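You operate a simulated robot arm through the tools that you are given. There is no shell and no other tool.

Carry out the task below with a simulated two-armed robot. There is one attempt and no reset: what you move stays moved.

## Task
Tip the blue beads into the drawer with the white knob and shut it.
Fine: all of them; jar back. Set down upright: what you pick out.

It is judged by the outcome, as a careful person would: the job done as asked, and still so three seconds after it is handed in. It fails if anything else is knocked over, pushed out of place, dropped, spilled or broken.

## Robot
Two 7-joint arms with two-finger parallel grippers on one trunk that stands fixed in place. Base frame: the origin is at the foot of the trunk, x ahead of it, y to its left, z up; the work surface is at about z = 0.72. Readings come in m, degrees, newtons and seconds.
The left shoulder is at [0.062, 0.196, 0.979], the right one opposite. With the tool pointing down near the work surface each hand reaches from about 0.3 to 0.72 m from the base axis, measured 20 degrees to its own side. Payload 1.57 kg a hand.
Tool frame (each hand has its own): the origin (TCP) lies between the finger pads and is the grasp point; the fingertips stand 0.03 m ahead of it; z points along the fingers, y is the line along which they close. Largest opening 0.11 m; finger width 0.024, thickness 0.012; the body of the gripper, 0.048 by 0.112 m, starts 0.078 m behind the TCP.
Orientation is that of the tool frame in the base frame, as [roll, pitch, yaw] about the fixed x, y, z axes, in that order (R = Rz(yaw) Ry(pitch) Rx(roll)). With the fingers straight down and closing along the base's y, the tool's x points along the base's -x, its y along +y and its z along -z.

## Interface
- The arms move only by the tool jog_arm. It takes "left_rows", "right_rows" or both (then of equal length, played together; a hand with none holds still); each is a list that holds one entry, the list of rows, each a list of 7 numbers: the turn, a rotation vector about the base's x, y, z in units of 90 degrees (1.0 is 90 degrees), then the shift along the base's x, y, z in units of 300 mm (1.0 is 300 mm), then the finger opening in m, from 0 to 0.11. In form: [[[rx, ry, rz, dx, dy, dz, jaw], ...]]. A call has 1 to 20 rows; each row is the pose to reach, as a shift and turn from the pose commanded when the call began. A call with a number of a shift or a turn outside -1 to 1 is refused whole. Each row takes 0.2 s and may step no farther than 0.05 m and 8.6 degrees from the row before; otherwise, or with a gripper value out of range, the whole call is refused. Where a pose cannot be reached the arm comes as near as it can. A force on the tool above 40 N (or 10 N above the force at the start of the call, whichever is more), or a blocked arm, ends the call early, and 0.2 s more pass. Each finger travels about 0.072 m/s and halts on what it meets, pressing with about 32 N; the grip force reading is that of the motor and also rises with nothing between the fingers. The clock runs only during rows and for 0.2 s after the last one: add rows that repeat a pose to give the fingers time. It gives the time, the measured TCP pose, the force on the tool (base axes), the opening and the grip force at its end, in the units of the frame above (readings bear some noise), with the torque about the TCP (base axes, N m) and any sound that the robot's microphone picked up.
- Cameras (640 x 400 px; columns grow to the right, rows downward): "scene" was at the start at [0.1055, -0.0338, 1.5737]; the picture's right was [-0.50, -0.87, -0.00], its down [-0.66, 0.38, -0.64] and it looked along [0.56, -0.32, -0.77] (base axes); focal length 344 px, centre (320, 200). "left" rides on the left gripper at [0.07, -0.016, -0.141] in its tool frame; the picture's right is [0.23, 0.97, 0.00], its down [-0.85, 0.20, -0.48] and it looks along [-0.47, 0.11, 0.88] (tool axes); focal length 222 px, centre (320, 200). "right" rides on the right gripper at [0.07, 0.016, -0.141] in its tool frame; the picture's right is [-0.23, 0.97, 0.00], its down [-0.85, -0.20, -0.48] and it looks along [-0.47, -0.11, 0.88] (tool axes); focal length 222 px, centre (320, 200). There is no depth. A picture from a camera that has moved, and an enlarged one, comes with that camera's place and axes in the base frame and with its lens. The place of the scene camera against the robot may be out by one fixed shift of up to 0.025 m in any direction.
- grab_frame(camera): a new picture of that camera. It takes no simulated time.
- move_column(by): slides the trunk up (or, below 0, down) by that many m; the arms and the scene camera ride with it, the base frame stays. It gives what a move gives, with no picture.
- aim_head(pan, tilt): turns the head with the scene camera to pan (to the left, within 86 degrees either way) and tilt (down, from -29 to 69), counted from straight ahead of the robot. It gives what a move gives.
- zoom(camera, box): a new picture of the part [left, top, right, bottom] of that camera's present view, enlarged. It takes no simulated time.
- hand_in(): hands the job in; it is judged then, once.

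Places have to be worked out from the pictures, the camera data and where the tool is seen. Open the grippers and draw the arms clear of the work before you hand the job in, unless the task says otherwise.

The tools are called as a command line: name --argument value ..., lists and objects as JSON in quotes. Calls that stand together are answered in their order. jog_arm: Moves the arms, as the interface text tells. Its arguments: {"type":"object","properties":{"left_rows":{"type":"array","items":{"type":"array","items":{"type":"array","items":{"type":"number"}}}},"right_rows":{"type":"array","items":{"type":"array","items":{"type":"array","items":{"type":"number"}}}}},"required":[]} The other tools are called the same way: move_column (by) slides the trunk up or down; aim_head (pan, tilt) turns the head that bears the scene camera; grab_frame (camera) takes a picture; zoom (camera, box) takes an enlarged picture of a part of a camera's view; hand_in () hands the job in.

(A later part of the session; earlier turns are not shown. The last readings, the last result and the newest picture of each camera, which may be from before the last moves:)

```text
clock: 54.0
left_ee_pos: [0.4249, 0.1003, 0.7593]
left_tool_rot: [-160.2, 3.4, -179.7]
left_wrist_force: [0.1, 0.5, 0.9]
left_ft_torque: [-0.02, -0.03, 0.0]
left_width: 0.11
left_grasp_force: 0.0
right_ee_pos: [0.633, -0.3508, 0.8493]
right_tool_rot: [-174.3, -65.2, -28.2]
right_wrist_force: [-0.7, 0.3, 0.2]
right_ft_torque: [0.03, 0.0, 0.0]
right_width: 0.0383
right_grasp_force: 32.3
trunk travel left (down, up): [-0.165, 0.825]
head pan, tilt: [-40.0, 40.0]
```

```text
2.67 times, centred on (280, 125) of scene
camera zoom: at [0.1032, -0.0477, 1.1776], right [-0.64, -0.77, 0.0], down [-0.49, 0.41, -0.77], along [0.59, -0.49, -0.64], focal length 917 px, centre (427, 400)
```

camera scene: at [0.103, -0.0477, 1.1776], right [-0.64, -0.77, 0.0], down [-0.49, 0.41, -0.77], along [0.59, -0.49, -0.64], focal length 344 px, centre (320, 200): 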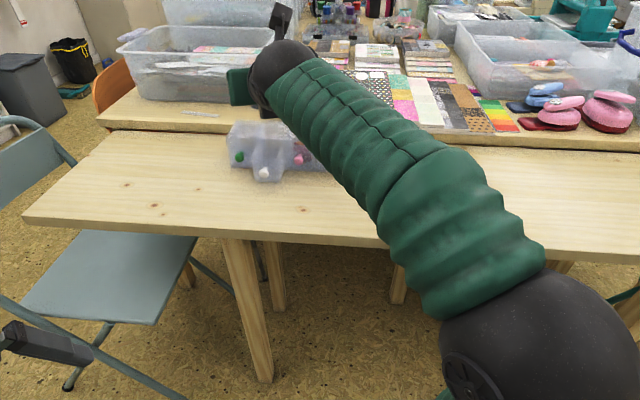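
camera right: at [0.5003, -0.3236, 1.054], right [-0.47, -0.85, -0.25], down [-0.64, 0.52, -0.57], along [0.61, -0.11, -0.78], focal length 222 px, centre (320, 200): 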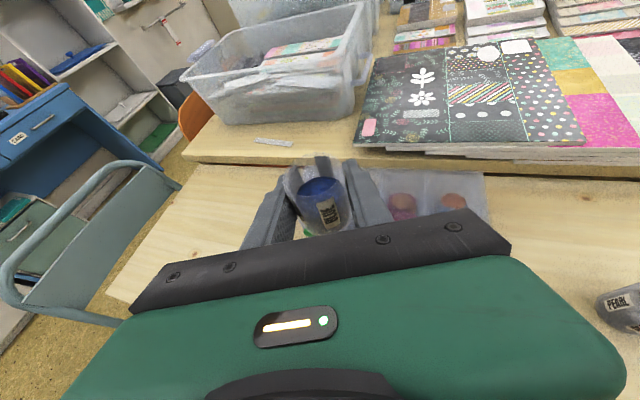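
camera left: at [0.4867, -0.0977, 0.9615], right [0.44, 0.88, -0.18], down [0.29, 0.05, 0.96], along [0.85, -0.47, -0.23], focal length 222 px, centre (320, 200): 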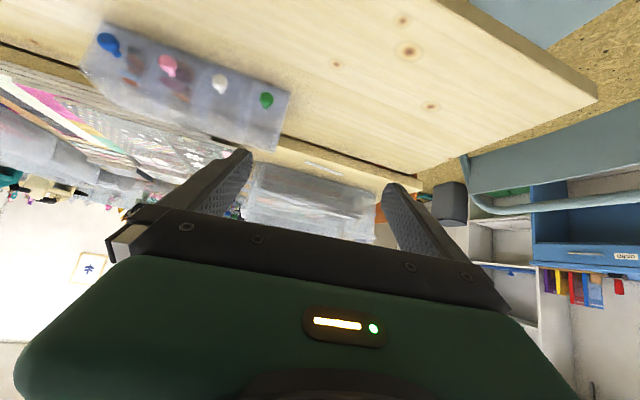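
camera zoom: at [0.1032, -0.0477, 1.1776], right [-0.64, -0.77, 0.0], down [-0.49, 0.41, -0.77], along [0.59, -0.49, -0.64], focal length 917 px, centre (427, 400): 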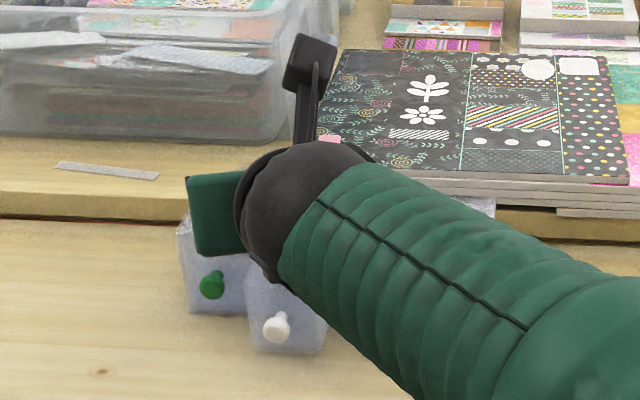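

My model reproduces the view, so the jar axis is just beside the drawer mouth centre as planned. I start the roll (50°) with a slight sideways lead so the lip stays over the mouth.

jog_arm --right_rows '[[[0.0666, -0.0276, -0.0333, 0.0014, 0.0036, 0, 0.036], [0.1331, -0.0551, -0.0666, 0.0028, 0.0071, 0, 0.036], [0.1997, -0.0827, -0.0999, 0.0043, 0.0107, 0, 0.036], [0.2663, -0.1103, -0.1331, 0.0057, 0.0143, 0, 0.036], [0.3329, -0.1379, -0.1664, 0.0071, 0.0179, 0, 0.036], [0.3994, -0.1654, -0.1997, 0.0086, 0.0214, 0, 0.036], [0.466, -0.193, -0.233, 0.01, 0.025, 0, 0.036], [0.466, -0.193, -0.233, 0.01, 0.025, 0, 0.036]]]'

grab_frame --camera "right"

zoom --camera "scene" --box '[200, 50, 360, 200]'

```text
clock: 55.8
left_ee_pos: [0.4244, 0.1004, 0.7592]
left_tool_rot: [-160.3, 3.4, -179.7]
left_wrist_force: [-0.6, 0.4, -0.3]
left_ft_torque: [0.0, 0.01, -0.01]
left_width: 0.1098
left_grasp_force: 0.1
right_ee_pos: [0.6358, -0.3425, 0.8482]
right_tool_rot: [-119.8, -33.5, -94.8]
right_wrist_force: [-0.9, 0.3, -0.1]
right_ft_torque: [-0.01, -0.01, 0.0]
right_width: 0.038
right_grasp_force: 31.8
trunk travel left (down, up): [-0.165, 0.825]
head pan, tilt: [-40.0, 40.0]
```

```text
taken
camera right: at [0.5029, -0.358, 0.9349], right [-0.51, -0.24, -0.83], down [-0.23, 0.96, -0.13], along [0.83, 0.13, -0.54], focal length 222 px, centre (320, 200)
```

right: 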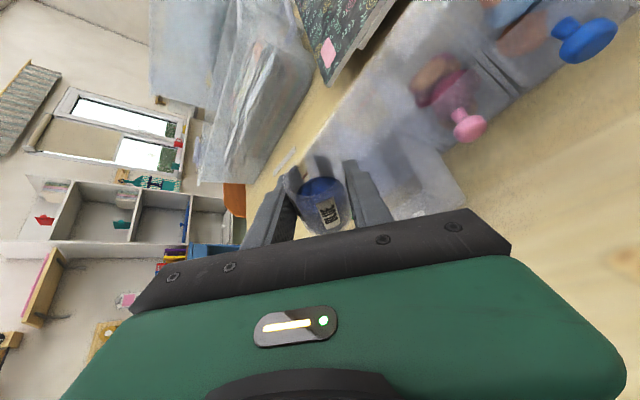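

```text
2.67 times, centred on (280, 125) of scene
camera zoom: at [0.1032, -0.0476, 1.1776], right [-0.64, -0.77, 0.0], down [-0.49, 0.41, -0.77], along [0.59, -0.49, -0.64], focal length 917 px, centre (427, 400)
```

zoom: 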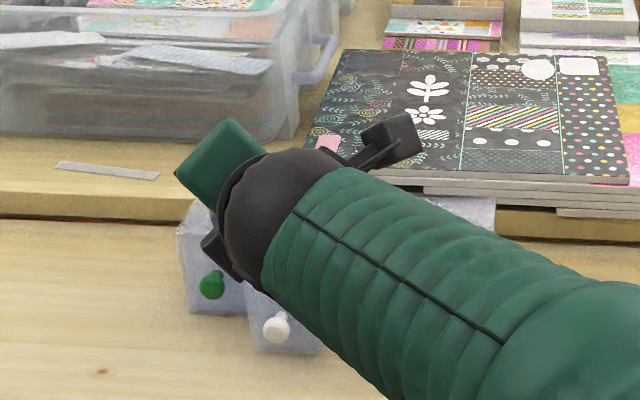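

Roll proceeds well. Enlarge the hand view to check the jar relative to the drawer.

zoom --camera "right" --box '[240, 130, 480, 280]'

```text
2.67 times, centred on (360, 205) of right
camera zoom: at [0.5029, -0.358, 0.9349], right [-0.51, -0.24, -0.83], down [-0.23, 0.96, -0.13], along [0.83, 0.13, -0.54], focal length 592 px, centre (213, 187)
```

zoom: 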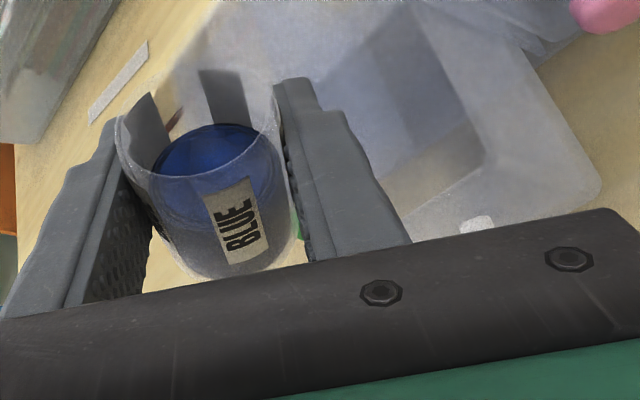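

Projected mouth corners match the picture, and the lip will be over the mouth. I now pour slowly: 45° more over 4 s.

jog_arm --right_rows '[[[0.021, -0.0087, -0.0105, 0, 0, 0, 0.036], [0.042, -0.0174, -0.021, 0, 0, 0, 0.036], [0.063, -0.026, -0.0314, 0, 0, 0, 0.036], [0.0839, -0.0347, -0.0419, 0, 0, 0, 0.036], [0.1049, -0.0434, -0.0524, 0, 0, 0, 0.036], [0.1259, -0.0521, -0.0629, 0, 0, 0, 0.036], [0.1468, -0.0607, -0.0733, 0, 0, 0, 0.036], [0.1678, -0.0694, -0.0838, 0, 0, 0, 0.036], [0.1888, -0.0781, -0.0943, 0, 0, 0, 0.036], [0.2098, -0.0868, -0.1048, 0, 0, 0, 0.036], [0.2307, -0.0954, -0.1152, 0, 0, 0, 0.036], [0.2517, -0.1041, -0.1257, 0, 0, 0, 0.036], [0.2517, -0.1041, -0.1257, 0, 0, 0, 0.036]]]'

zoom --camera "right" --box '[240, 130, 480, 280]'

zoom --camera "scene" --box '[200, 50, 360, 200]'

```text
clock: 58.6
left_ee_pos: [0.4251, 0.0999, 0.7589]
left_tool_rot: [-160.3, 3.3, -179.7]
left_wrist_force: [0.3, -0.6, -0.5]
left_ft_torque: [-0.02, 0.01, 0.02]
left_width: 0.11
left_grasp_force: 0.2
right_ee_pos: [0.6357, -0.3416, 0.8501]
right_tool_rot: [-115.0, -9.6, -108.2]
right_wrist_force: [-0.3, -0.2, -1.3]
right_ft_torque: [-0.03, -0.02, 0.04]
right_width: 0.0382
right_grasp_force: 32.1
trunk travel left (down, up): [-0.165, 0.825]
head pan, tilt: [-40.0, 40.0]
```

```text
2.67 times, centred on (360, 205) of right
camera zoom: at [0.4886, -0.3585, 0.9061], right [-0.37, 0.2, -0.91], down [-0.05, 0.97, 0.23], along [0.93, 0.13, -0.35], focal length 592 px, centre (213, 187)
```

zoom: 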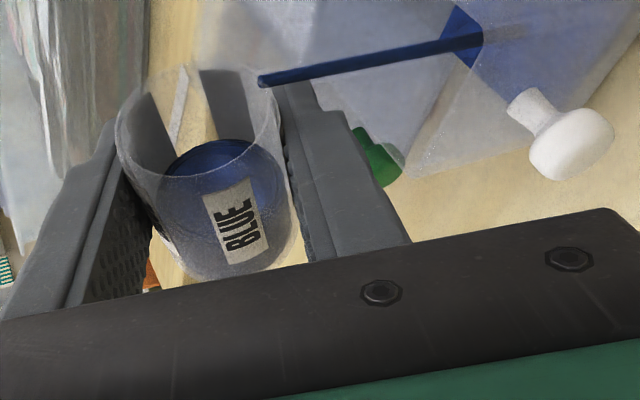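

```text
2.67 times, centred on (280, 125) of scene
camera zoom: at [0.1032, -0.0476, 1.1776], right [-0.64, -0.77, 0.0], down [-0.49, 0.41, -0.77], along [0.59, -0.49, -0.64], focal length 917 px, centre (427, 400)
```

zoom: 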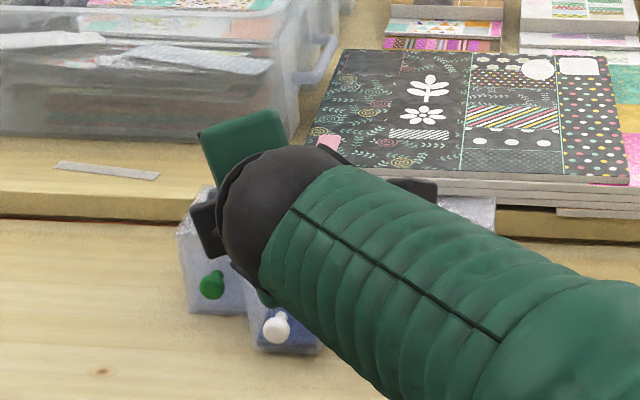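

A stream of blue beads is flowing into the drawer. I continue slowly.

jog_arm --right_rows '[[[0.01, -0.0041, -0.005, 0, 0, 0, 0.036], [0.02, -0.0083, -0.01, 0, 0, 0, 0.036], [0.03, -0.0124, -0.015, 0, 0, 0, 0.036], [0.04, -0.0165, -0.02, 0, 0, 0, 0.036], [0.05, -0.0207, -0.025, 0, 0, 0, 0.036], [0.06, -0.0248, -0.03, 0, 0, 0, 0.036], [0.07, -0.029, -0.035, 0, 0, 0, 0.036], [0.08, -0.0331, -0.04, 0, 0, 0, 0.036], [0.09, -0.0372, -0.045, 0, 0, 0, 0.036], [0.1, -0.0414, -0.05, 0, 0, 0, 0.036], [0.11, -0.0455, -0.055, 0, 0, 0, 0.036], [0.12, -0.0496, -0.06, 0, 0, 0, 0.036], [0.13, -0.0538, -0.065, 0, 0, 0, 0.036], [0.14, -0.0579, -0.07, 0, 0, 0, 0.036], [0.15, -0.062, -0.075, 0, 0, 0, 0.036]]]'

zoom --camera "right" --box '[240, 130, 480, 280]'

zoom --camera "scene" --box '[200, 100, 360, 200]'

```text
clock: 61.8
left_ee_pos: [0.4251, 0.0996, 0.76]
left_tool_rot: [-160.3, 3.4, -179.7]
left_wrist_force: [-0.4, 0.6, -0.8]
left_ft_torque: [-0.01, 0.0, 0.01]
left_width: 0.1099
left_grasp_force: 0.2
right_ee_pos: [0.6349, -0.3436, 0.8485]
right_tool_rot: [-114.8, 5.0, -115.0]
right_wrist_force: [-0.3, 0.6, -1.0]
right_ft_torque: [0.01, -0.06, 0.01]
right_width: 0.0382
right_grasp_force: 31.7
trunk travel left (down, up): [-0.165, 0.825]
head pan, tilt: [-40.0, 40.0]
```

```text
2.67 times, centred on (360, 205) of right
camera zoom: at [0.4826, -0.3525, 0.8876], right [-0.24, 0.45, -0.86], down [0.03, 0.89, 0.45], along [0.97, 0.09, -0.23], focal length 592 px, centre (213, 187)
```

zoom: 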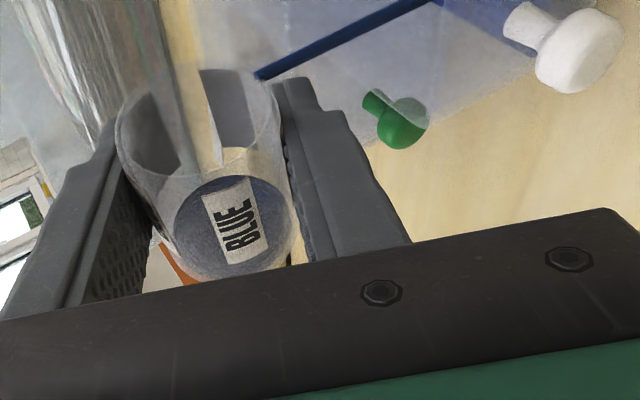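

```text
4.00 times, centred on (280, 150) of scene
camera zoom: at [0.1032, -0.0476, 1.1776], right [-0.64, -0.77, 0.0], down [-0.49, 0.41, -0.77], along [0.59, -0.49, -0.64], focal length 1376 px, centre (480, 400)
```

zoom: 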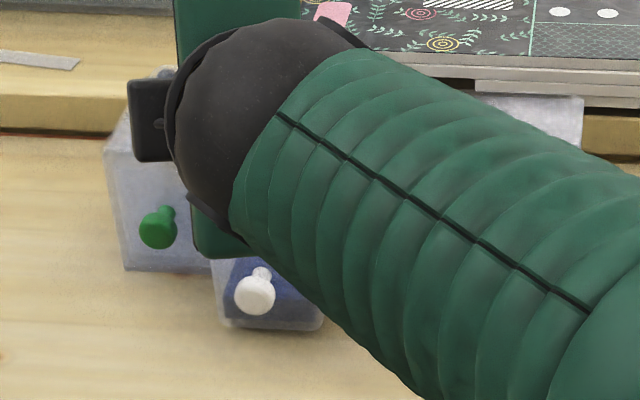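

Nearly empty and all going into the drawer. I continue rolling to about 150° with a small recentring shift.

jog_arm --right_rows '[[[0.028, -0.0116, -0.014, -0.0006, -0.0014, 0, 0.036], [0.0559, -0.0231, -0.0279, -0.0011, -0.0027, 0, 0.036], [0.0839, -0.0347, -0.0419, -0.0017, -0.0041, 0, 0.036], [0.1119, -0.0463, -0.0559, -0.0022, -0.0055, 0, 0.036], [0.1398, -0.0578, -0.0698, -0.0028, -0.0069, 0, 0.036], [0.1678, -0.0694, -0.0838, -0.0033, -0.0082, 0, 0.036], [0.1958, -0.081, -0.0978, -0.0039, -0.0096, 0, 0.036], [0.2237, -0.0925, -0.1117, -0.0044, -0.011, 0, 0.036], [0.2517, -0.1041, -0.1257, -0.005, -0.0123, 0, 0.036], [0.2797, -0.1157, -0.1397, -0.0056, -0.0137, 0, 0.036], [0.3076, -0.1272, -0.1536, -0.0061, -0.0151, 0, 0.036], [0.3356, -0.1388, -0.1676, -0.0067, -0.0165, 0, 0.036], [0.3636, -0.1504, -0.1816, -0.0072, -0.0178, 0, 0.036], [0.3915, -0.1619, -0.1955, -0.0078, -0.0192, 0, 0.036], [0.4195, -0.1735, -0.2095, -0.0083, -0.0206, 0, 0.036], [0.4475, -0.1851, -0.2235, -0.0089, -0.022, 0, 0.036], [0.4754, -0.1966, -0.2374, -0.0094, -0.0233, 0, 0.036], [0.5034, -0.2082, -0.2514, -0.01, -0.0247, 0, 0.036]]]'

zoom --camera "right" --box '[240, 130, 480, 280]'

zoom --camera "scene" --box '[200, 100, 360, 200]'

```text
clock: 65.6
left_ee_pos: [0.4252, 0.0989, 0.7599]
left_tool_rot: [-160.2, 3.4, -179.7]
left_wrist_force: [-0.4, 0.1, -0.3]
left_ft_torque: [0.02, 0.01, -0.01]
left_width: 0.11
left_grasp_force: 0.0
right_ee_pos: [0.6327, -0.3513, 0.8488]
right_tool_rot: [-132.4, 51.3, -148.3]
right_wrist_force: [0.0, -0.4, -0.9]
right_ft_torque: [0.01, 0.0, -0.01]
right_width: 0.0383
right_grasp_force: 32.0
trunk travel left (down, up): [-0.165, 0.825]
head pan, tilt: [-40.0, 40.0]
```

```text
2.67 times, centred on (360, 205) of right
camera zoom: at [0.4796, -0.3089, 0.8477], right [0.25, 0.93, -0.27], down [0.03, 0.27, 0.96], along [0.97, -0.25, 0.04], focal length 592 px, centre (213, 187)
```

zoom: 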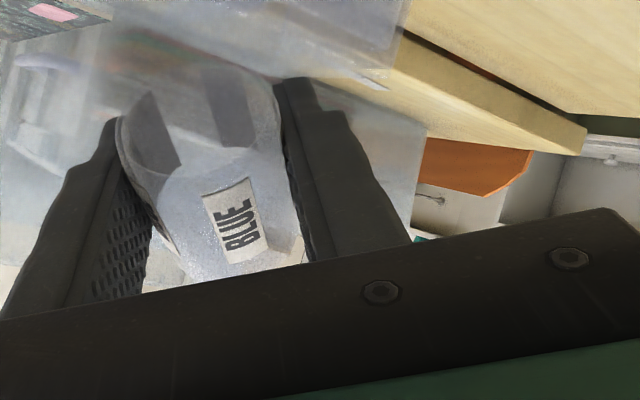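

```text
4.00 times, centred on (280, 150) of scene
camera zoom: at [0.1032, -0.0476, 1.1776], right [-0.64, -0.77, 0.0], down [-0.49, 0.41, -0.77], along [0.59, -0.49, -0.64], focal length 1376 px, centre (480, 400)
```

zoom: 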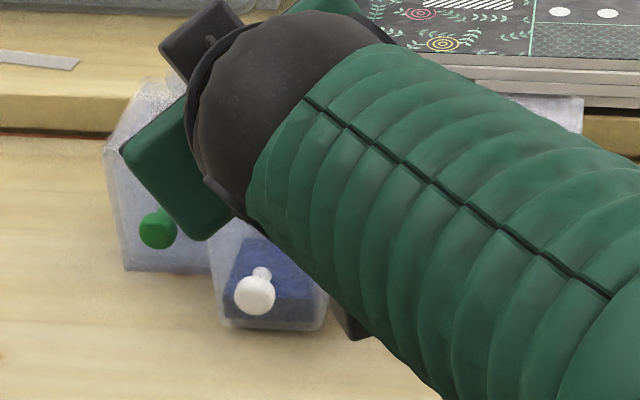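

The jar looks empty and the drawer holds the blue. I check closely for leftover beads in the jar.

zoom --camera "right" --box '[270, 150, 370, 240]'

zoom --camera "scene" --box '[220, 130, 300, 190]'

```text
4.44 times, centred on (320, 195) of right
camera zoom: at [0.4796, -0.3089, 0.8477], right [0.25, 0.93, -0.27], down [0.03, 0.27, 0.96], along [0.97, -0.25, 0.04], focal length 987 px, centre (320, 222)
```

zoom: 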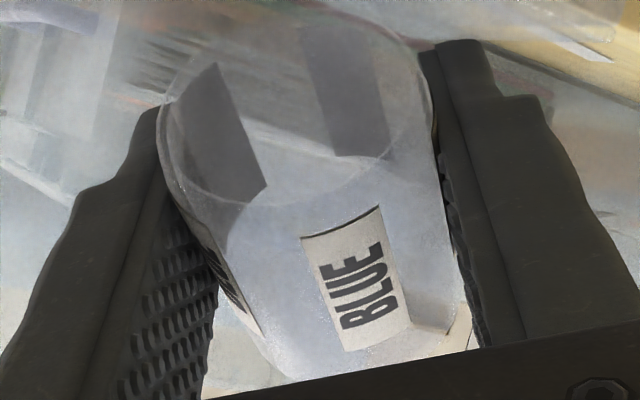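

```text
6.67 times, centred on (260, 160) of scene
camera zoom: at [0.1032, -0.0476, 1.1776], right [-0.64, -0.77, 0.0], down [-0.49, 0.41, -0.77], along [0.59, -0.49, -0.64], focal length 2293 px, centre (720, 467)
```

zoom: 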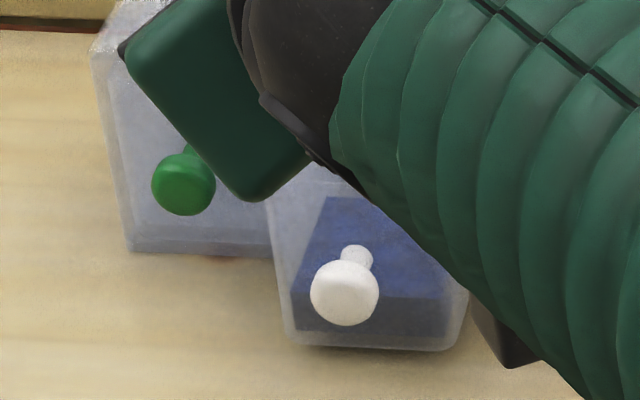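

Empty as far as visible; to be sure I roll 20° further and hold a moment.

jog_arm --right_rows '[[[0.0373, -0.0154, -0.0186, 0, 0, 0, 0.036], [0.0746, -0.0308, -0.0372, 0, 0, 0, 0.036], [0.1119, -0.0463, -0.0559, 0, 0, 0, 0.036], [0.1491, -0.0617, -0.0745, 0, 0, 0, 0.036], [0.1864, -0.0771, -0.0931, 0, 0, 0, 0.036], [0.1864, -0.0771, -0.0931, 0, 0, 0, 0.036], [0.1864, -0.0771, -0.0931, 0, 0, 0, 0.036], [0.1864, -0.0771, -0.0931, 0, 0, 0, 0.036]]]'

zoom --camera "right" --box '[270, 150, 370, 240]'

```text
clock: 67.4
left_ee_pos: [0.4256, 0.0998, 0.7592]
left_tool_rot: [-160.3, 3.4, -179.8]
left_wrist_force: [-1.0, 1.1, 0.2]
left_ft_torque: [0.02, -0.01, 0.02]
left_width: 0.1098
left_grasp_force: 0.0
right_ee_pos: [0.6324, -0.3506, 0.8473]
right_tool_rot: [-158.6, 62.9, -179.0]
right_wrist_force: [0.5, 0.0, -0.5]
right_ft_torque: [-0.03, 0.0, -0.04]
right_width: 0.0379
right_grasp_force: 31.9
trunk travel left (down, up): [-0.165, 0.825]
head pan, tilt: [-40.0, 40.0]
```

```text
4.44 times, centred on (320, 195) of right
camera zoom: at [0.4882, -0.2859, 0.8442], right [0.4, 0.91, 0.04], down [-0.07, -0.01, 1.0], along [0.91, -0.41, 0.06], focal length 987 px, centre (320, 222)
```

zoom: 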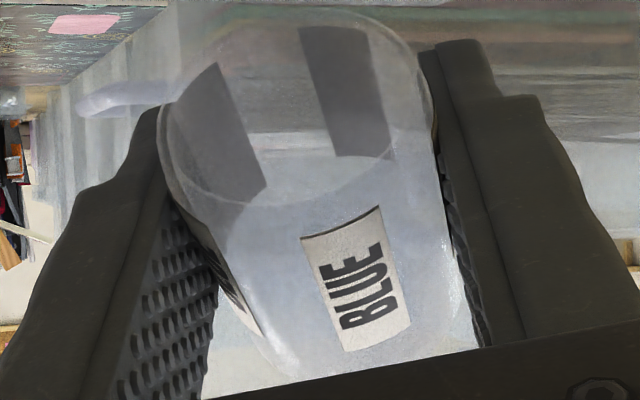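

Confirmed empty. I raise 8 cm and roll the jar back upright (first half, then second).

jog_arm --right_rows '[[[0, 0, 0, 0, 0, 0.13, 0.036], [0, 0, 0, 0, 0, 0.267, 0.036], [-0.0779, 0.0322, 0.0389, 0, 0, 0.267, 0.036], [-0.1558, 0.0644, 0.0778, 0, 0, 0.267, 0.036], [-0.2336, 0.0966, 0.1167, 0, 0, 0.267, 0.036], [-0.3115, 0.1288, 0.1556, 0, 0, 0.267, 0.036], [-0.3894, 0.1611, 0.1945, 0, 0, 0.267, 0.036], [-0.4673, 0.1933, 0.2334, 0, 0, 0.267, 0.036], [-0.5452, 0.2255, 0.2723, 0, 0, 0.267, 0.036], [-0.623, 0.2577, 0.3112, 0, 0, 0.267, 0.036], [-0.7009, 0.2899, 0.3501, 0, 0, 0.267, 0.036], [-0.7788, 0.3221, 0.389, 0, 0, 0.267, 0.036], [-0.7788, 0.3221, 0.389, 0, 0, 0.267, 0.036]]]'

jog_arm --right_rows '[[[-0.0779, 0.0322, 0.0389, 0, 0, 0, 0.036], [-0.1558, 0.0644, 0.0778, 0, 0, 0, 0.036], [-0.2336, 0.0966, 0.1167, 0, 0, 0, 0.036], [-0.3115, 0.1288, 0.1556, 0, 0, 0, 0.036], [-0.3894, 0.1611, 0.1945, 0, 0, 0, 0.036], [-0.4673, 0.1933, 0.2334, 0, 0, 0, 0.036], [-0.5452, 0.2255, 0.2723, 0, 0, 0, 0.036], [-0.623, 0.2577, 0.3112, 0, 0, 0, 0.036], [-0.7009, 0.2899, 0.3501, 0, 0, 0, 0.036], [-0.7788, 0.3221, 0.389, 0, 0, 0, 0.036], [-0.7788, 0.3221, 0.389, 0, 0, 0, 0.036]]]'

grab_frame --camera "right"

grab_frame --camera "scene"

```text
clock: 70.2
left_ee_pos: [0.4256, 0.0998, 0.7597]
left_tool_rot: [-160.4, 3.4, -179.6]
left_wrist_force: [0.0, -0.8, -0.1]
left_ft_torque: [0.02, -0.02, -0.02]
left_width: 0.1099
left_grasp_force: 0.2
right_ee_pos: [0.6313, -0.3508, 0.929]
right_tool_rot: [-114.7, -3.8, -110.8]
right_wrist_force: [0.2, -0.4, 0.3]
right_ft_torque: [-0.01, -0.05, 0.04]
right_width: 0.038
right_grasp_force: 32.0
trunk travel left (down, up): [-0.165, 0.825]
head pan, tilt: [-40.0, 40.0]
```

```text
clock: 72.6
left_ee_pos: [0.4269, 0.1008, 0.7591]
left_tool_rot: [-160.2, 3.4, -179.7]
left_wrist_force: [-0.1, 0.6, -0.3]
left_ft_torque: [0.0, 0.01, 0.05]
left_width: 0.1101
left_grasp_force: 0.1
right_ee_pos: [0.6329, -0.3511, 0.9284]
right_tool_rot: [-174.8, -65.2, -28.0]
right_wrist_force: [-0.4, 0.3, -1.3]
right_ft_torque: [-0.04, 0.01, 0.0]
right_width: 0.0381
right_grasp_force: 31.5
trunk travel left (down, up): [-0.165, 0.825]
head pan, tilt: [-40.0, 40.0]
```

```text
taken
camera right: at [0.5329, -0.3299, 1.0512], right [-0.47, -0.85, -0.24], down [-0.64, 0.52, -0.57], along [0.61, -0.11, -0.78], focal length 222 px, centre (320, 200)
```

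right: 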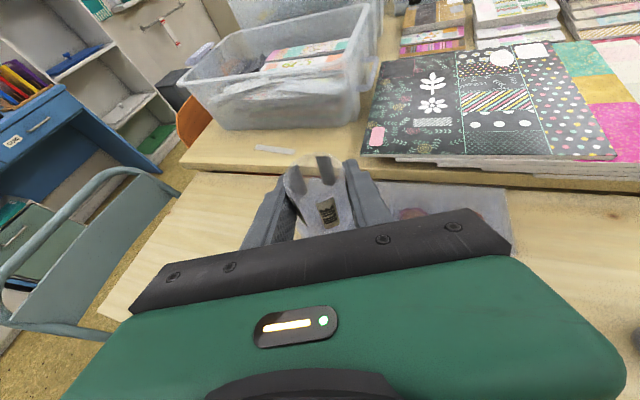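

```text
taken
camera scene: at [0.1032, -0.0477, 1.1776], right [-0.64, -0.77, 0.0], down [-0.49, 0.41, -0.76], along [0.59, -0.49, -0.64], focal length 344 px, centre (320, 200)
```

scene: 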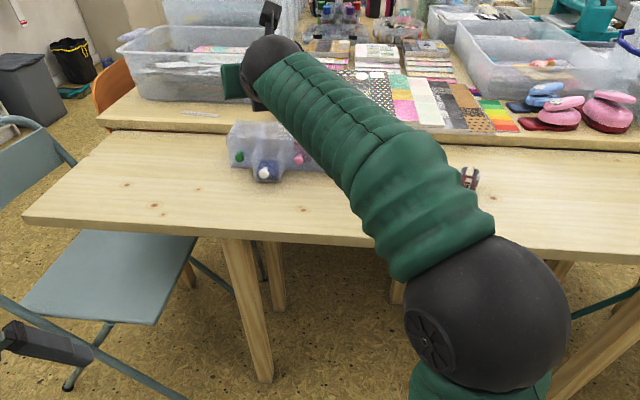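

Jar is upright and empty. I carry it back along the same arc.

jog_arm --right_rows '[[[0, 0, 0, -0.112, 0.018, 0.005, 0.036], [0, 0, -0.0432, -0.142, -0.105, 0.005, 0.036], [0, 0, -0.0863, -0.18, -0.226, 0.005, 0.036], [0, 0, -0.1295, -0.228, -0.345, 0.005, 0.036], [0, 0, -0.1726, -0.283, -0.46, 0.005, 0.036], [0, 0, -0.2158, -0.346, -0.573, 0.005, 0.036], [0, 0, -0.2589, -0.417, -0.681, 0.005, 0.036], [0, 0, -0.302, -0.495, -0.783, 0.005, 0.036], [0, 0, -0.302, -0.495, -0.783, 0.005, 0.036]]]'

jog_arm --right_rows '[[[0, 0, -0.0444, -0.098, -0.092, 0, 0.036], [0, 0, -0.0889, -0.202, -0.176, 0, 0.036], [0, 0, -0.1333, -0.31, -0.252, 0, 0.036], [0, 0, -0.1778, -0.424, -0.32, 0, 0.036], [0, 0, -0.2222, -0.542, -0.38, 0, 0.036], [0, 0, -0.2667, -0.663, -0.432, 0, 0.036], [0, 0, -0.3111, -0.788, -0.475, 0, 0.036], [0, 0, -0.3111, -0.788, -0.475, 0, 0.036]]]'

grab_frame --camera "right"

grab_frame --camera "scene"

```text
clock: 74.6
left_ee_pos: [0.4252, 0.0999, 0.7589]
left_tool_rot: [-160.4, 3.3, -179.6]
left_wrist_force: [-0.7, -0.2, 0.3]
left_ft_torque: [-0.02, 0.01, 0.01]
left_width: 0.1098
left_grasp_force: 0.1
right_ee_pos: [0.4832, -0.587, 0.9326]
right_tool_rot: [-174.4, -65.3, -55.6]
right_wrist_force: [-0.5, 0.3, -0.8]
right_ft_torque: [-0.03, 0.01, -0.03]
right_width: 0.0382
right_grasp_force: 32.5
trunk travel left (down, up): [-0.165, 0.825]
head pan, tilt: [-40.0, 40.0]
```

```text
clock: 76.4
left_ee_pos: [0.4257, 0.099, 0.7588]
left_tool_rot: [-160.3, 3.4, -179.7]
left_wrist_force: [-0.1, -0.3, -0.1]
left_ft_torque: [-0.02, -0.01, 0.01]
left_width: 0.1101
left_grasp_force: 0.0
right_ee_pos: [0.2455, -0.7285, 0.9298]
right_tool_rot: [-174.5, -65.3, -83.5]
right_wrist_force: [0.8, -0.5, -0.5]
right_ft_torque: [0.01, 0.02, 0.02]
right_width: 0.038
right_grasp_force: 32.0
trunk travel left (down, up): [-0.165, 0.825]
head pan, tilt: [-40.0, 40.0]
```

```text
taken
camera right: at [0.2051, -0.6344, 1.0519], right [-0.96, -0.1, -0.25], down [0.06, 0.82, -0.57], along [0.26, -0.56, -0.78], focal length 222 px, centre (320, 200)
```

right: 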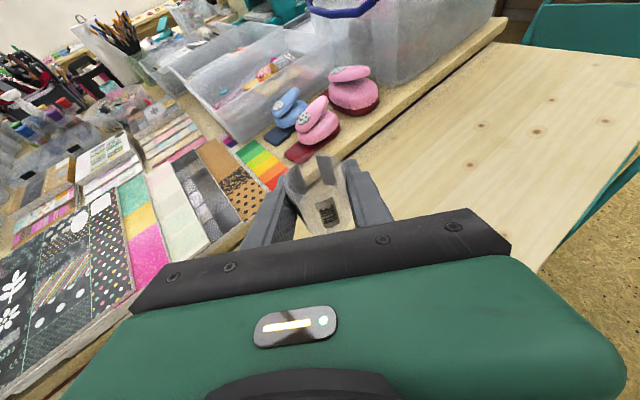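

```text
taken
camera scene: at [0.1025, -0.0485, 1.1776], right [-0.64, -0.77, 0.0], down [-0.49, 0.41, -0.76], along [0.59, -0.49, -0.64], focal length 344 px, centre (320, 200)
```

scene: 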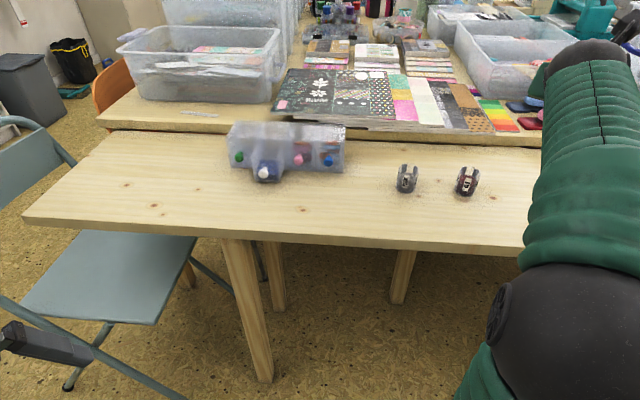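

Back above its place. I lower the trunk 8 cm (reversing the earlier rise), then set the jar down gently.

move_column --by -0.08

jog_arm --right_rows '[[[0, 0, 0, 0, 0, -0.07, 0.036], [0, 0, 0, 0, 0, -0.14, 0.036], [0, 0, 0, 0, 0, -0.2, 0.036], [0, 0, 0, 0, 0, -0.25, 0.036], [0, 0, 0, 0, 0, -0.28, 0.036], [0, 0, 0, 0, 0, -0.305, 0.036], [0, 0, 0, 0, 0, -0.32, 0.036], [0, 0, 0, 0, 0, -0.32, 0.036]]]'

zoom --camera "right" --box '[160, 100, 480, 300]'

```text
clock: 77.5
left_ee_pos: [0.4246, 0.0997, 0.6784]
left_tool_rot: [-160.4, 3.6, -179.7]
left_wrist_force: [-0.1, -0.5, -0.7]
left_ft_torque: [0.02, 0.0, 0.02]
left_width: 0.1101
left_grasp_force: 0.0
right_ee_pos: [0.2451, -0.7268, 0.8479]
right_tool_rot: [-174.5, -65.3, -83.6]
right_wrist_force: [1.0, -0.7, -0.3]
right_ft_torque: [-0.01, -0.01, 0.03]
right_width: 0.0379
right_grasp_force: 31.9
trunk travel left (down, up): [-0.085, 0.905]
head pan, tilt: [-40.0, 40.0]
```

```text
clock: 79.3
left_ee_pos: [0.4246, 0.0998, 0.6786]
left_tool_rot: [-160.3, 3.3, -179.8]
left_wrist_force: [-0.2, 0.2, -0.4]
left_ft_torque: [-0.01, -0.01, 0.0]
left_width: 0.1098
left_grasp_force: 0.1
right_ee_pos: [0.2458, -0.7287, 0.7535]
right_tool_rot: [-174.5, -65.3, -83.5]
right_wrist_force: [-1.1, 0.3, -1.5]
right_ft_torque: [0.02, 0.01, 0.01]
right_width: 0.0382
right_grasp_force: 32.0
trunk travel left (down, up): [-0.085, 0.905]
head pan, tilt: [-40.0, 40.0]
```

```text
2.00 times, centred on (320, 200) of right
camera zoom: at [0.2053, -0.6343, 0.8773], right [-0.96, -0.1, -0.25], down [0.06, 0.82, -0.57], along [0.26, -0.56, -0.78], focal length 444 px, centre (320, 200)
```

zoom: 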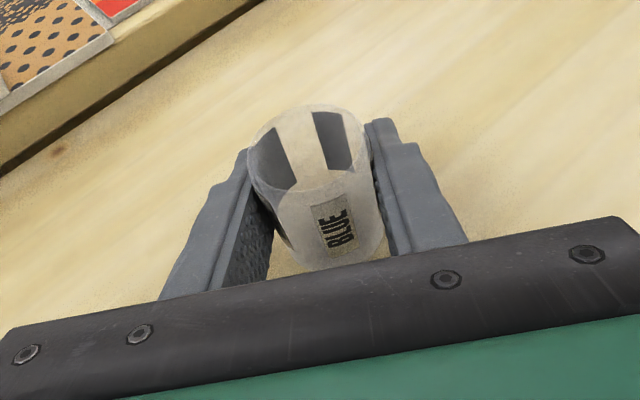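

About 4 mm above the original height; I lower the remainder in 1 mm steps with a 2 mm position correction.

jog_arm --right_rows '[[[0, 0, 0, 0.003, -0.007, 0, 0.036], [0, 0, 0, 0.003, -0.007, -0.004, 0.036], [0, 0, 0, 0.003, -0.007, -0.008, 0.036], [0, 0, 0, 0.003, -0.007, -0.012, 0.036], [0, 0, 0, 0.003, -0.007, -0.014, 0.036], [0, 0, 0, 0.003, -0.007, -0.014, 0.036]]]'

```text
clock: 80.7
left_ee_pos: [0.4252, 0.0999, 0.6796]
left_tool_rot: [-160.3, 3.4, -179.7]
left_wrist_force: [-1.1, -0.3, 0.2]
left_ft_torque: [0.01, 0.01, 0.0]
left_width: 0.1102
left_grasp_force: 0.1
right_ee_pos: [0.2466, -0.7281, 0.75]
right_tool_rot: [-174.4, -65.3, -83.6]
right_wrist_force: [-0.7, 0.8, 0.3]
right_ft_torque: [-0.03, 0.02, 0.0]
right_width: 0.0377
right_grasp_force: 32.2
trunk travel left (down, up): [-0.085, 0.905]
head pan, tilt: [-40.0, 40.0]
```

No contact yet; lower another millimetre or two, watching the force.

jog_arm --right_rows '[[[0, 0, 0, 0, -0.003, -0.002, 0.036], [0, 0, 0, 0, -0.005, -0.004, 0.036], [0, 0, 0, 0, -0.005, -0.004, 0.036]]]'

zoom --camera "right" --box '[160, 100, 480, 300]'

```text
clock: 81.5
left_ee_pos: [0.4249, 0.1, 0.6803]
left_tool_rot: [-160.2, 3.4, -179.7]
left_wrist_force: [0.5, -0.1, 0.2]
left_ft_torque: [-0.04, 0.0, 0.01]
left_width: 0.1101
left_grasp_force: 0.1
right_ee_pos: [0.2462, -0.7303, 0.7473]
right_tool_rot: [-174.5, -65.4, -83.5]
right_wrist_force: [0.0, 0.1, 4.9]
right_ft_torque: [0.02, 0.08, -0.02]
right_width: 0.0378
right_grasp_force: 31.9
trunk travel left (down, up): [-0.085, 0.905]
head pan, tilt: [-40.0, 40.0]
```

```text
2.00 times, centred on (320, 200) of right
camera zoom: at [0.2055, -0.6366, 0.8716], right [-0.96, -0.1, -0.25], down [0.06, 0.82, -0.57], along [0.26, -0.57, -0.78], focal length 444 px, centre (320, 200)
```

zoom: 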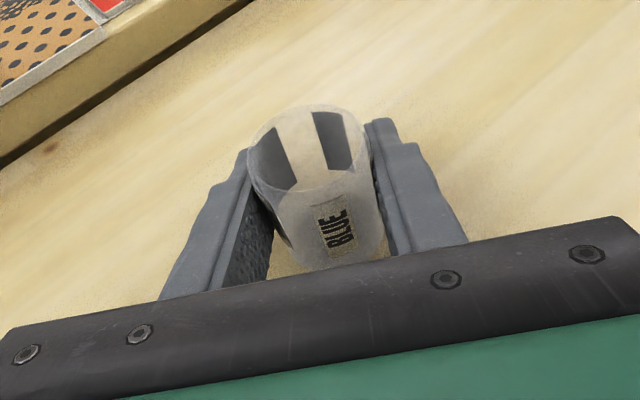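

The jar rests on the table (4.9 N) and the view matches the original grasp. I release, then withdraw straight back.

jog_arm --right_rows '[[[0, 0, 0, 0, 0, 0.001, 0.045], [0, 0, 0, 0, 0, 0.002, 0.055], [0, 0, 0, 0, 0, 0.003, 0.07], [0, 0, 0, 0, 0, 0.004, 0.08], [0, 0, 0, 0, 0, 0.006, 0.08], [0, 0, 0, -0.012, 0.054, 0.008, 0.08], [0, 0, 0, -0.024, 0.108, 0.008, 0.08], [0, 0, 0, -0.036, 0.163, 0.008, 0.08], [0, 0, 0, -0.048, 0.217, 0.01, 0.08], [0, 0, 0, -0.048, 0.217, 0.01, 0.08]]]'

zoom --camera "right" --box '[160, 100, 480, 300]'

```text
clock: 83.7
left_ee_pos: [0.4246, 0.1002, 0.6794]
left_tool_rot: [-160.3, 3.5, -179.7]
left_wrist_force: [0.4, -0.2, 0.7]
left_ft_torque: [0.0, 0.03, -0.02]
left_width: 0.11
left_grasp_force: 0.1
right_ee_pos: [0.2327, -0.6672, 0.7508]
right_tool_rot: [-174.5, -65.3, -83.5]
right_wrist_force: [-0.4, -0.3, -0.2]
right_ft_torque: [-0.03, -0.02, 0.0]
right_width: 0.0801
right_grasp_force: 0.0
trunk travel left (down, up): [-0.085, 0.905]
head pan, tilt: [-40.0, 40.0]
```

```text
2.00 times, centred on (320, 200) of right
camera zoom: at [0.1921, -0.5735, 0.8734], right [-0.96, -0.1, -0.25], down [0.06, 0.82, -0.57], along [0.26, -0.56, -0.78], focal length 444 px, centre (320, 200)
```

zoom: 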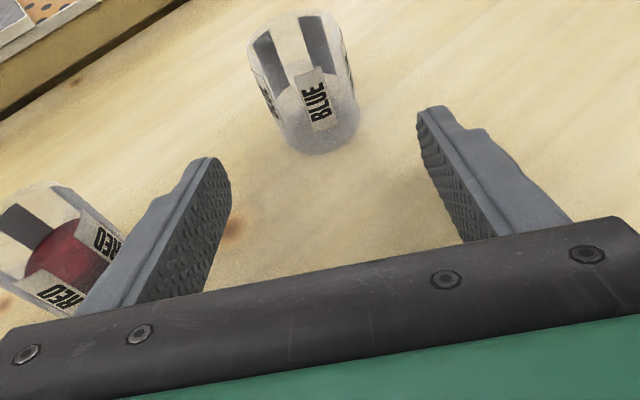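

The jar stands upright back in its place. I rise clear, raise the trunk 8 cm, and swing the hand back toward the drawer front with the fingers closing.

jog_arm --right_rows '[[[0, 0, 0, 0, 0, 0.11, 0.08], [0, 0, 0, 0, 0, 0.22, 0.08], [0, 0, 0, 0, 0, 0.333, 0.08], [0, 0, 0, 0, 0, 0.333, 0.08]]]'

move_column --by 0.08

jog_arm --right_rows '[[[0, 0, 0.0337, 0.117, 0.055, 0, 0.07], [0, 0, 0.0674, 0.228, 0.118, 0, 0.06], [0, 0, 0.1011, 0.335, 0.189, 0, 0.05], [0, 0, 0.1348, 0.435, 0.269, 0, 0.04], [0, 0, 0.1685, 0.528, 0.355, 0, 0.02], [0, 0, 0.2022, 0.614, 0.448, 0, 0.0], [0, 0, 0.2359, 0.692, 0.547, 0, 0.0], [0, 0, 0.2359, 0.692, 0.547, 0, 0.0]]]'

grab_frame --camera "scene"

```text
clock: 84.7
left_ee_pos: [0.4245, 0.0996, 0.6796]
left_tool_rot: [-160.3, 3.4, -179.8]
left_wrist_force: [-0.1, 0.5, -0.5]
left_ft_torque: [-0.02, 0.0, -0.01]
left_width: 0.1101
left_grasp_force: 0.1
right_ee_pos: [0.2329, -0.6692, 0.8494]
right_tool_rot: [-174.5, -65.2, -83.6]
right_wrist_force: [0.4, -0.6, 0.6]
right_ft_torque: [0.02, 0.0, -0.03]
right_width: 0.0797
right_grasp_force: 0.1
trunk travel left (down, up): [-0.085, 0.905]
head pan, tilt: [-40.0, 40.0]
```

```text
clock: 85.9
left_ee_pos: [0.4236, 0.0993, 0.7597]
left_tool_rot: [-160.3, 3.4, -179.7]
left_wrist_force: [-0.7, -0.6, -0.8]
left_ft_torque: [0.0, 0.03, -0.01]
left_width: 0.1098
left_grasp_force: 0.2
right_ee_pos: [0.2327, -0.6701, 0.9295]
right_tool_rot: [-174.5, -65.4, -83.5]
right_wrist_force: [-0.1, 0.2, -0.2]
right_ft_torque: [-0.01, -0.03, 0.01]
right_width: 0.0801
right_grasp_force: 0.1
trunk travel left (down, up): [-0.165, 0.825]
head pan, tilt: [-40.0, 40.0]
```

```text
clock: 87.7
left_ee_pos: [0.425, 0.1004, 0.7592]
left_tool_rot: [-160.3, 3.4, -179.6]
left_wrist_force: [-0.9, -0.7, -0.3]
left_ft_torque: [0.04, -0.01, 0.0]
left_width: 0.1099
left_grasp_force: 0.1
right_ee_pos: [0.438, -0.5057, 0.9291]
right_tool_rot: [-174.6, -65.3, -62.2]
right_wrist_force: [-0.6, -0.2, 0.8]
right_ft_torque: [-0.02, 0.02, 0.02]
right_width: 0.0
right_grasp_force: 21.2
trunk travel left (down, up): [-0.165, 0.825]
head pan, tilt: [-40.0, 40.0]
```

```text
taken
camera scene: at [0.1026, -0.0478, 1.1776], right [-0.64, -0.77, 0.0], down [-0.49, 0.41, -0.77], along [0.59, -0.49, -0.64], focal length 344 px, centre (320, 200)
```

scene: 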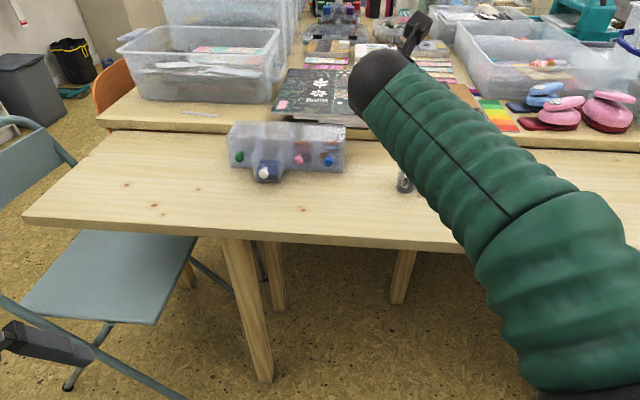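

The arc is going as planned with fingers closed. I finish the swing to in front of the drawer, and zoom on the drawer to look for stray beads.

zoom --camera "scene" --box '[210, 105, 360, 205]'

jog_arm --right_rows '[[[0, 0, 0.0337, 0.07, 0.104, 0, 0.0], [0, 0, 0.0674, 0.131, 0.213, 0, 0.0], [0, 0, 0.1011, 0.184, 0.326, 0, 0.0], [0, 0, 0.1348, 0.227, 0.443, 0, 0.0], [0, 0, 0.1685, 0.261, 0.561, 0, 0.0], [0, 0, 0.2022, 0.286, 0.682, 0, 0.0], [0, 0, 0.2359, 0.301, 0.803, 0, 0.0], [0, 0, 0.2359, 0.301, 0.803, 0, 0.0]]]'

grab_frame --camera "right"

grab_frame --camera "scene"

```text
4.00 times, centred on (285, 155) of scene
camera zoom: at [0.1026, -0.0478, 1.1776], right [-0.64, -0.77, 0.0], down [-0.49, 0.41, -0.77], along [0.59, -0.49, -0.64], focal length 1376 px, centre (460, 380)
```

zoom: 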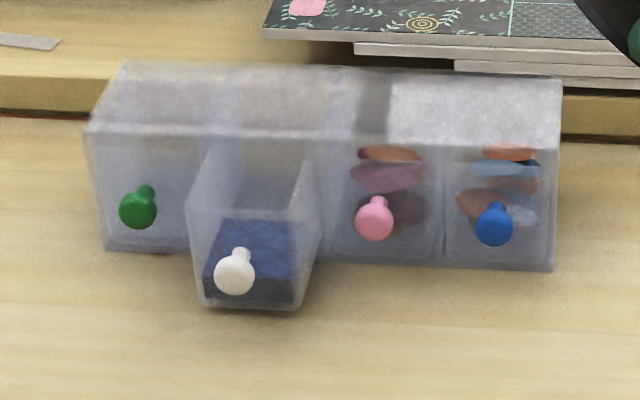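

```text
clock: 89.5
left_ee_pos: [0.4257, 0.1006, 0.759]
left_tool_rot: [-160.2, 3.4, -179.7]
left_wrist_force: [0.1, 0.6, -0.3]
left_ft_torque: [0.01, 0.02, 0.02]
left_width: 0.1101
left_grasp_force: 0.1
right_ee_pos: [0.53, -0.2625, 0.9291]
right_tool_rot: [-174.5, -65.3, -41.1]
right_wrist_force: [0.4, 0.2, -0.5]
right_ft_torque: [-0.02, 0.01, 0.0]
right_width: 0.0002
right_grasp_force: 21.1
trunk travel left (down, up): [-0.165, 0.825]
head pan, tilt: [-40.0, 40.0]
```

```text
taken
camera right: at [0.4371, -0.2205, 1.0513], right [-0.64, -0.72, -0.25], down [-0.51, 0.65, -0.57], along [0.57, -0.24, -0.78], focal length 222 px, centre (320, 200)
```

right: 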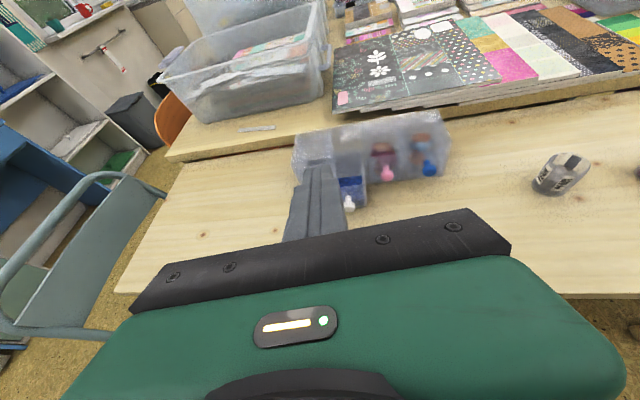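

```text
taken
camera scene: at [0.1027, -0.0473, 1.1777], right [-0.64, -0.77, 0.0], down [-0.49, 0.41, -0.77], along [0.59, -0.49, -0.64], focal length 344 px, centre (320, 200)
```

scene: 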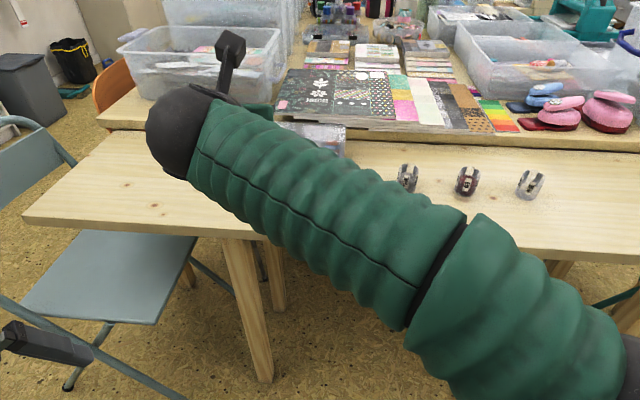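

All beads are in the drawer, no strays, and the three jars stand in their row. I zoom to localise the white knob for pushing it shut.

zoom --camera "right" --box '[270, 120, 470, 245]'

```text
3.20 times, centred on (370, 182) of right
camera zoom: at [0.4371, -0.2205, 1.0513], right [-0.64, -0.72, -0.25], down [-0.51, 0.65, -0.57], along [0.57, -0.24, -0.78], focal length 711 px, centre (160, 256)
```

zoom: 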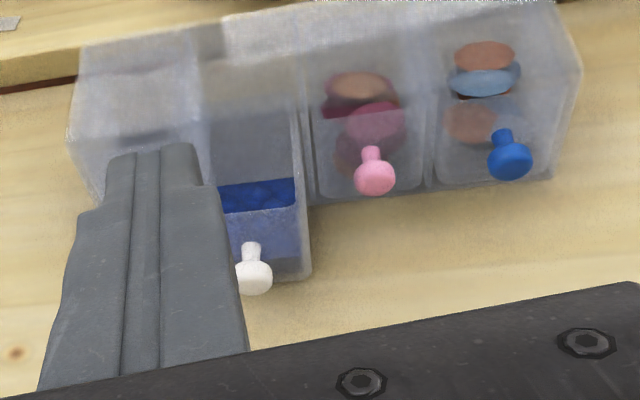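

White knob now at about (0.598, -0.328), roughly 5.5 cm out. I lower the closed fingers to knob height about 3 cm in front of it.

jog_arm --right_rows '[[[0, 0, 0, 0.011, -0.015, -0.1, 0.0], [0, 0, 0, 0.023, -0.03, -0.2, 0.0], [0, 0, 0, 0.034, -0.044, -0.3, 0.0], [0, 0, 0, 0.046, -0.059, -0.41, 0.0], [0, 0, 0, 0.057, -0.074, -0.513, 0.0], [0, 0, 0, 0.057, -0.074, -0.513, 0.0]]]'

zoom --camera "right" --box '[220, 80, 460, 230]'

grab_frame --camera "scene"

```text
clock: 90.9
left_ee_pos: [0.4245, 0.1007, 0.7604]
left_tool_rot: [-160.3, 3.4, -179.7]
left_wrist_force: [0.0, -0.7, 0.5]
left_ft_torque: [-0.04, -0.01, -0.02]
left_width: 0.11
left_grasp_force: 0.0
right_ee_pos: [0.545, -0.2837, 0.7751]
right_tool_rot: [-174.4, -65.2, -41.1]
right_wrist_force: [-0.8, -0.8, 0.7]
right_ft_torque: [-0.01, -0.02, 0.03]
right_width: 0.0
right_grasp_force: 21.5
trunk travel left (down, up): [-0.165, 0.825]
head pan, tilt: [-40.0, 40.0]
```

```text
2.67 times, centred on (340, 155) of right
camera zoom: at [0.4522, -0.2422, 0.8975], right [-0.64, -0.72, -0.25], down [-0.51, 0.65, -0.57], along [0.57, -0.24, -0.78], focal length 592 px, centre (267, 320)
```

zoom: 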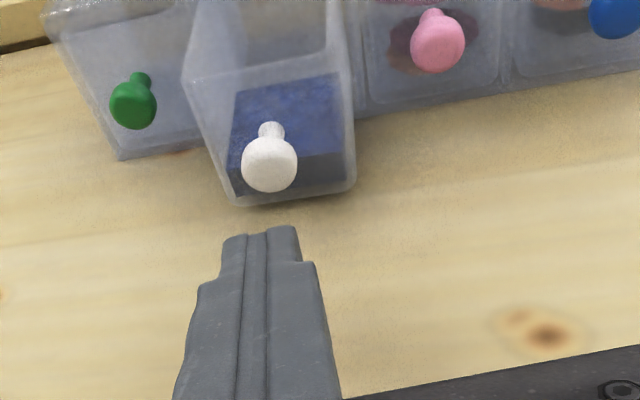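

```text
taken
camera scene: at [0.1028, -0.0473, 1.1777], right [-0.64, -0.77, 0.0], down [-0.49, 0.41, -0.77], along [0.59, -0.49, -0.64], focal length 344 px, centre (320, 200)
```

scene: 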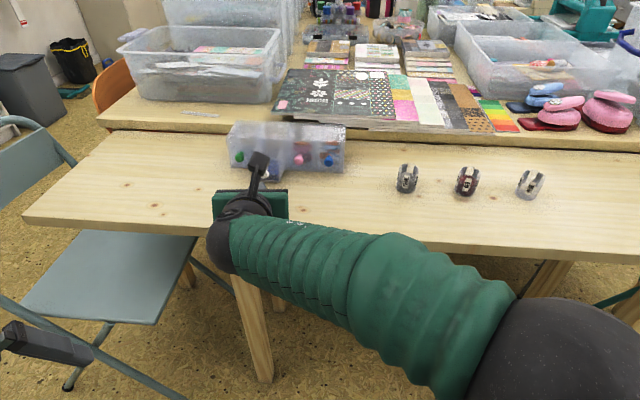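

The closed fingertips line up with the white knob. I push along the slide direction: 5 cm (about 2 cm of actual closing) and check.

jog_arm --right_rows '[[[0, 0, 0, 0.0119, -0.0117, 0, 0.0], [0, 0, 0, 0.0238, -0.0233, 0, 0.0], [0, 0, 0, 0.0357, -0.035, 0, 0.0], [0, 0, 0, 0.0476, -0.0467, 0, 0.0], [0, 0, 0, 0.0595, -0.0583, 0, 0.0], [0, 0, 0, 0.0714, -0.07, 0, 0.0], [0, 0, 0, 0.0833, -0.0817, 0, 0.0], [0, 0, 0, 0.0952, -0.0933, 0, 0.0], [0, 0, 0, 0.1071, -0.105, 0, 0.0], [0, 0, 0, 0.119, -0.1167, 0, 0.0]]]'

zoom --camera "right" --box '[220, 80, 460, 230]'

```text
clock: 93.1
left_ee_pos: [0.4261, 0.1008, 0.7591]
left_tool_rot: [-160.3, 3.5, -179.6]
left_wrist_force: [-1.1, 0.3, -0.4]
left_ft_torque: [0.0, 0.0, 0.0]
left_width: 0.1098
left_grasp_force: 0.0
right_ee_pos: [0.5823, -0.3201, 0.7744]
right_tool_rot: [-174.6, -65.4, -41.0]
right_wrist_force: [-0.5, -0.9, -0.3]
right_ft_torque: [-0.02, 0.03, 0.02]
right_width: 0.0001
right_grasp_force: 21.3
trunk travel left (down, up): [-0.165, 0.825]
head pan, tilt: [-40.0, 40.0]
```

```text
2.67 times, centred on (340, 155) of right
camera zoom: at [0.4901, -0.2784, 0.8977], right [-0.64, -0.72, -0.25], down [-0.51, 0.65, -0.57], along [0.57, -0.24, -0.78], focal length 592 px, centre (267, 320)
```

zoom: 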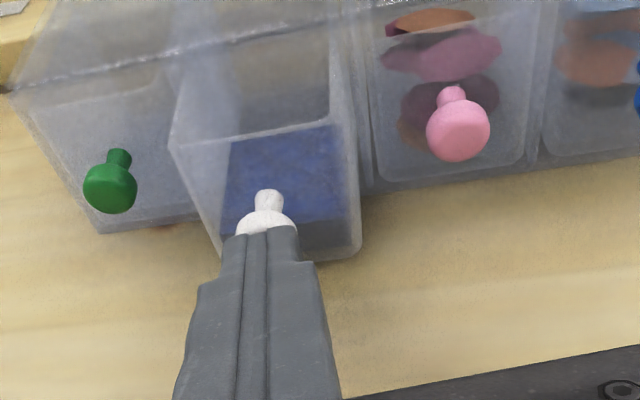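

The fingertips are at the knob. I push on 3 cm.

jog_arm --right_rows '[[[0, 0, 0, 0.0119, -0.0117, 0, 0.0], [0, 0, 0, 0.0238, -0.0233, 0, 0.0], [0, 0, 0, 0.0357, -0.035, 0, 0.0], [0, 0, 0, 0.0476, -0.0467, 0, 0.0], [0, 0, 0, 0.0595, -0.0583, 0, 0.0], [0, 0, 0, 0.0714, -0.07, 0, 0.0]]]'

zoom --camera "right" --box '[220, 80, 460, 230]'

```text
clock: 94.5
left_ee_pos: [0.4249, 0.1007, 0.7578]
left_tool_rot: [-160.3, 3.4, -179.7]
left_wrist_force: [0.4, -0.2, -0.9]
left_ft_torque: [0.0, 0.01, -0.01]
left_width: 0.1098
left_grasp_force: 0.0
right_ee_pos: [0.6048, -0.3397, 0.7753]
right_tool_rot: [-174.5, -65.3, -41.2]
right_wrist_force: [0.1, 0.1, 0.6]
right_ft_torque: [0.0, 0.0, -0.02]
right_width: 0.0001
right_grasp_force: 21.5
trunk travel left (down, up): [-0.165, 0.825]
head pan, tilt: [-40.0, 40.0]
```

```text
2.67 times, centred on (340, 155) of right
camera zoom: at [0.5116, -0.2991, 0.8982], right [-0.64, -0.72, -0.25], down [-0.51, 0.65, -0.57], along [0.57, -0.24, -0.78], focal length 592 px, centre (267, 320)
```

zoom: 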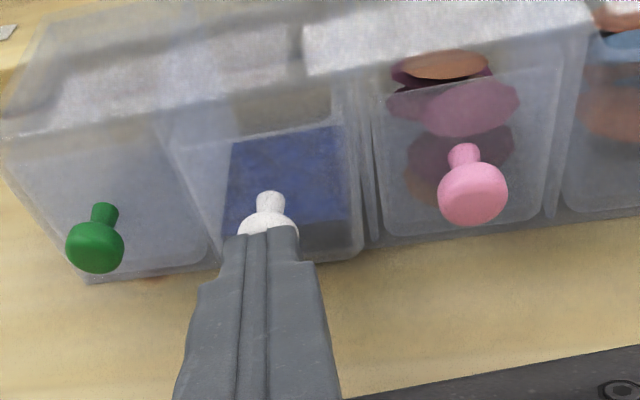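

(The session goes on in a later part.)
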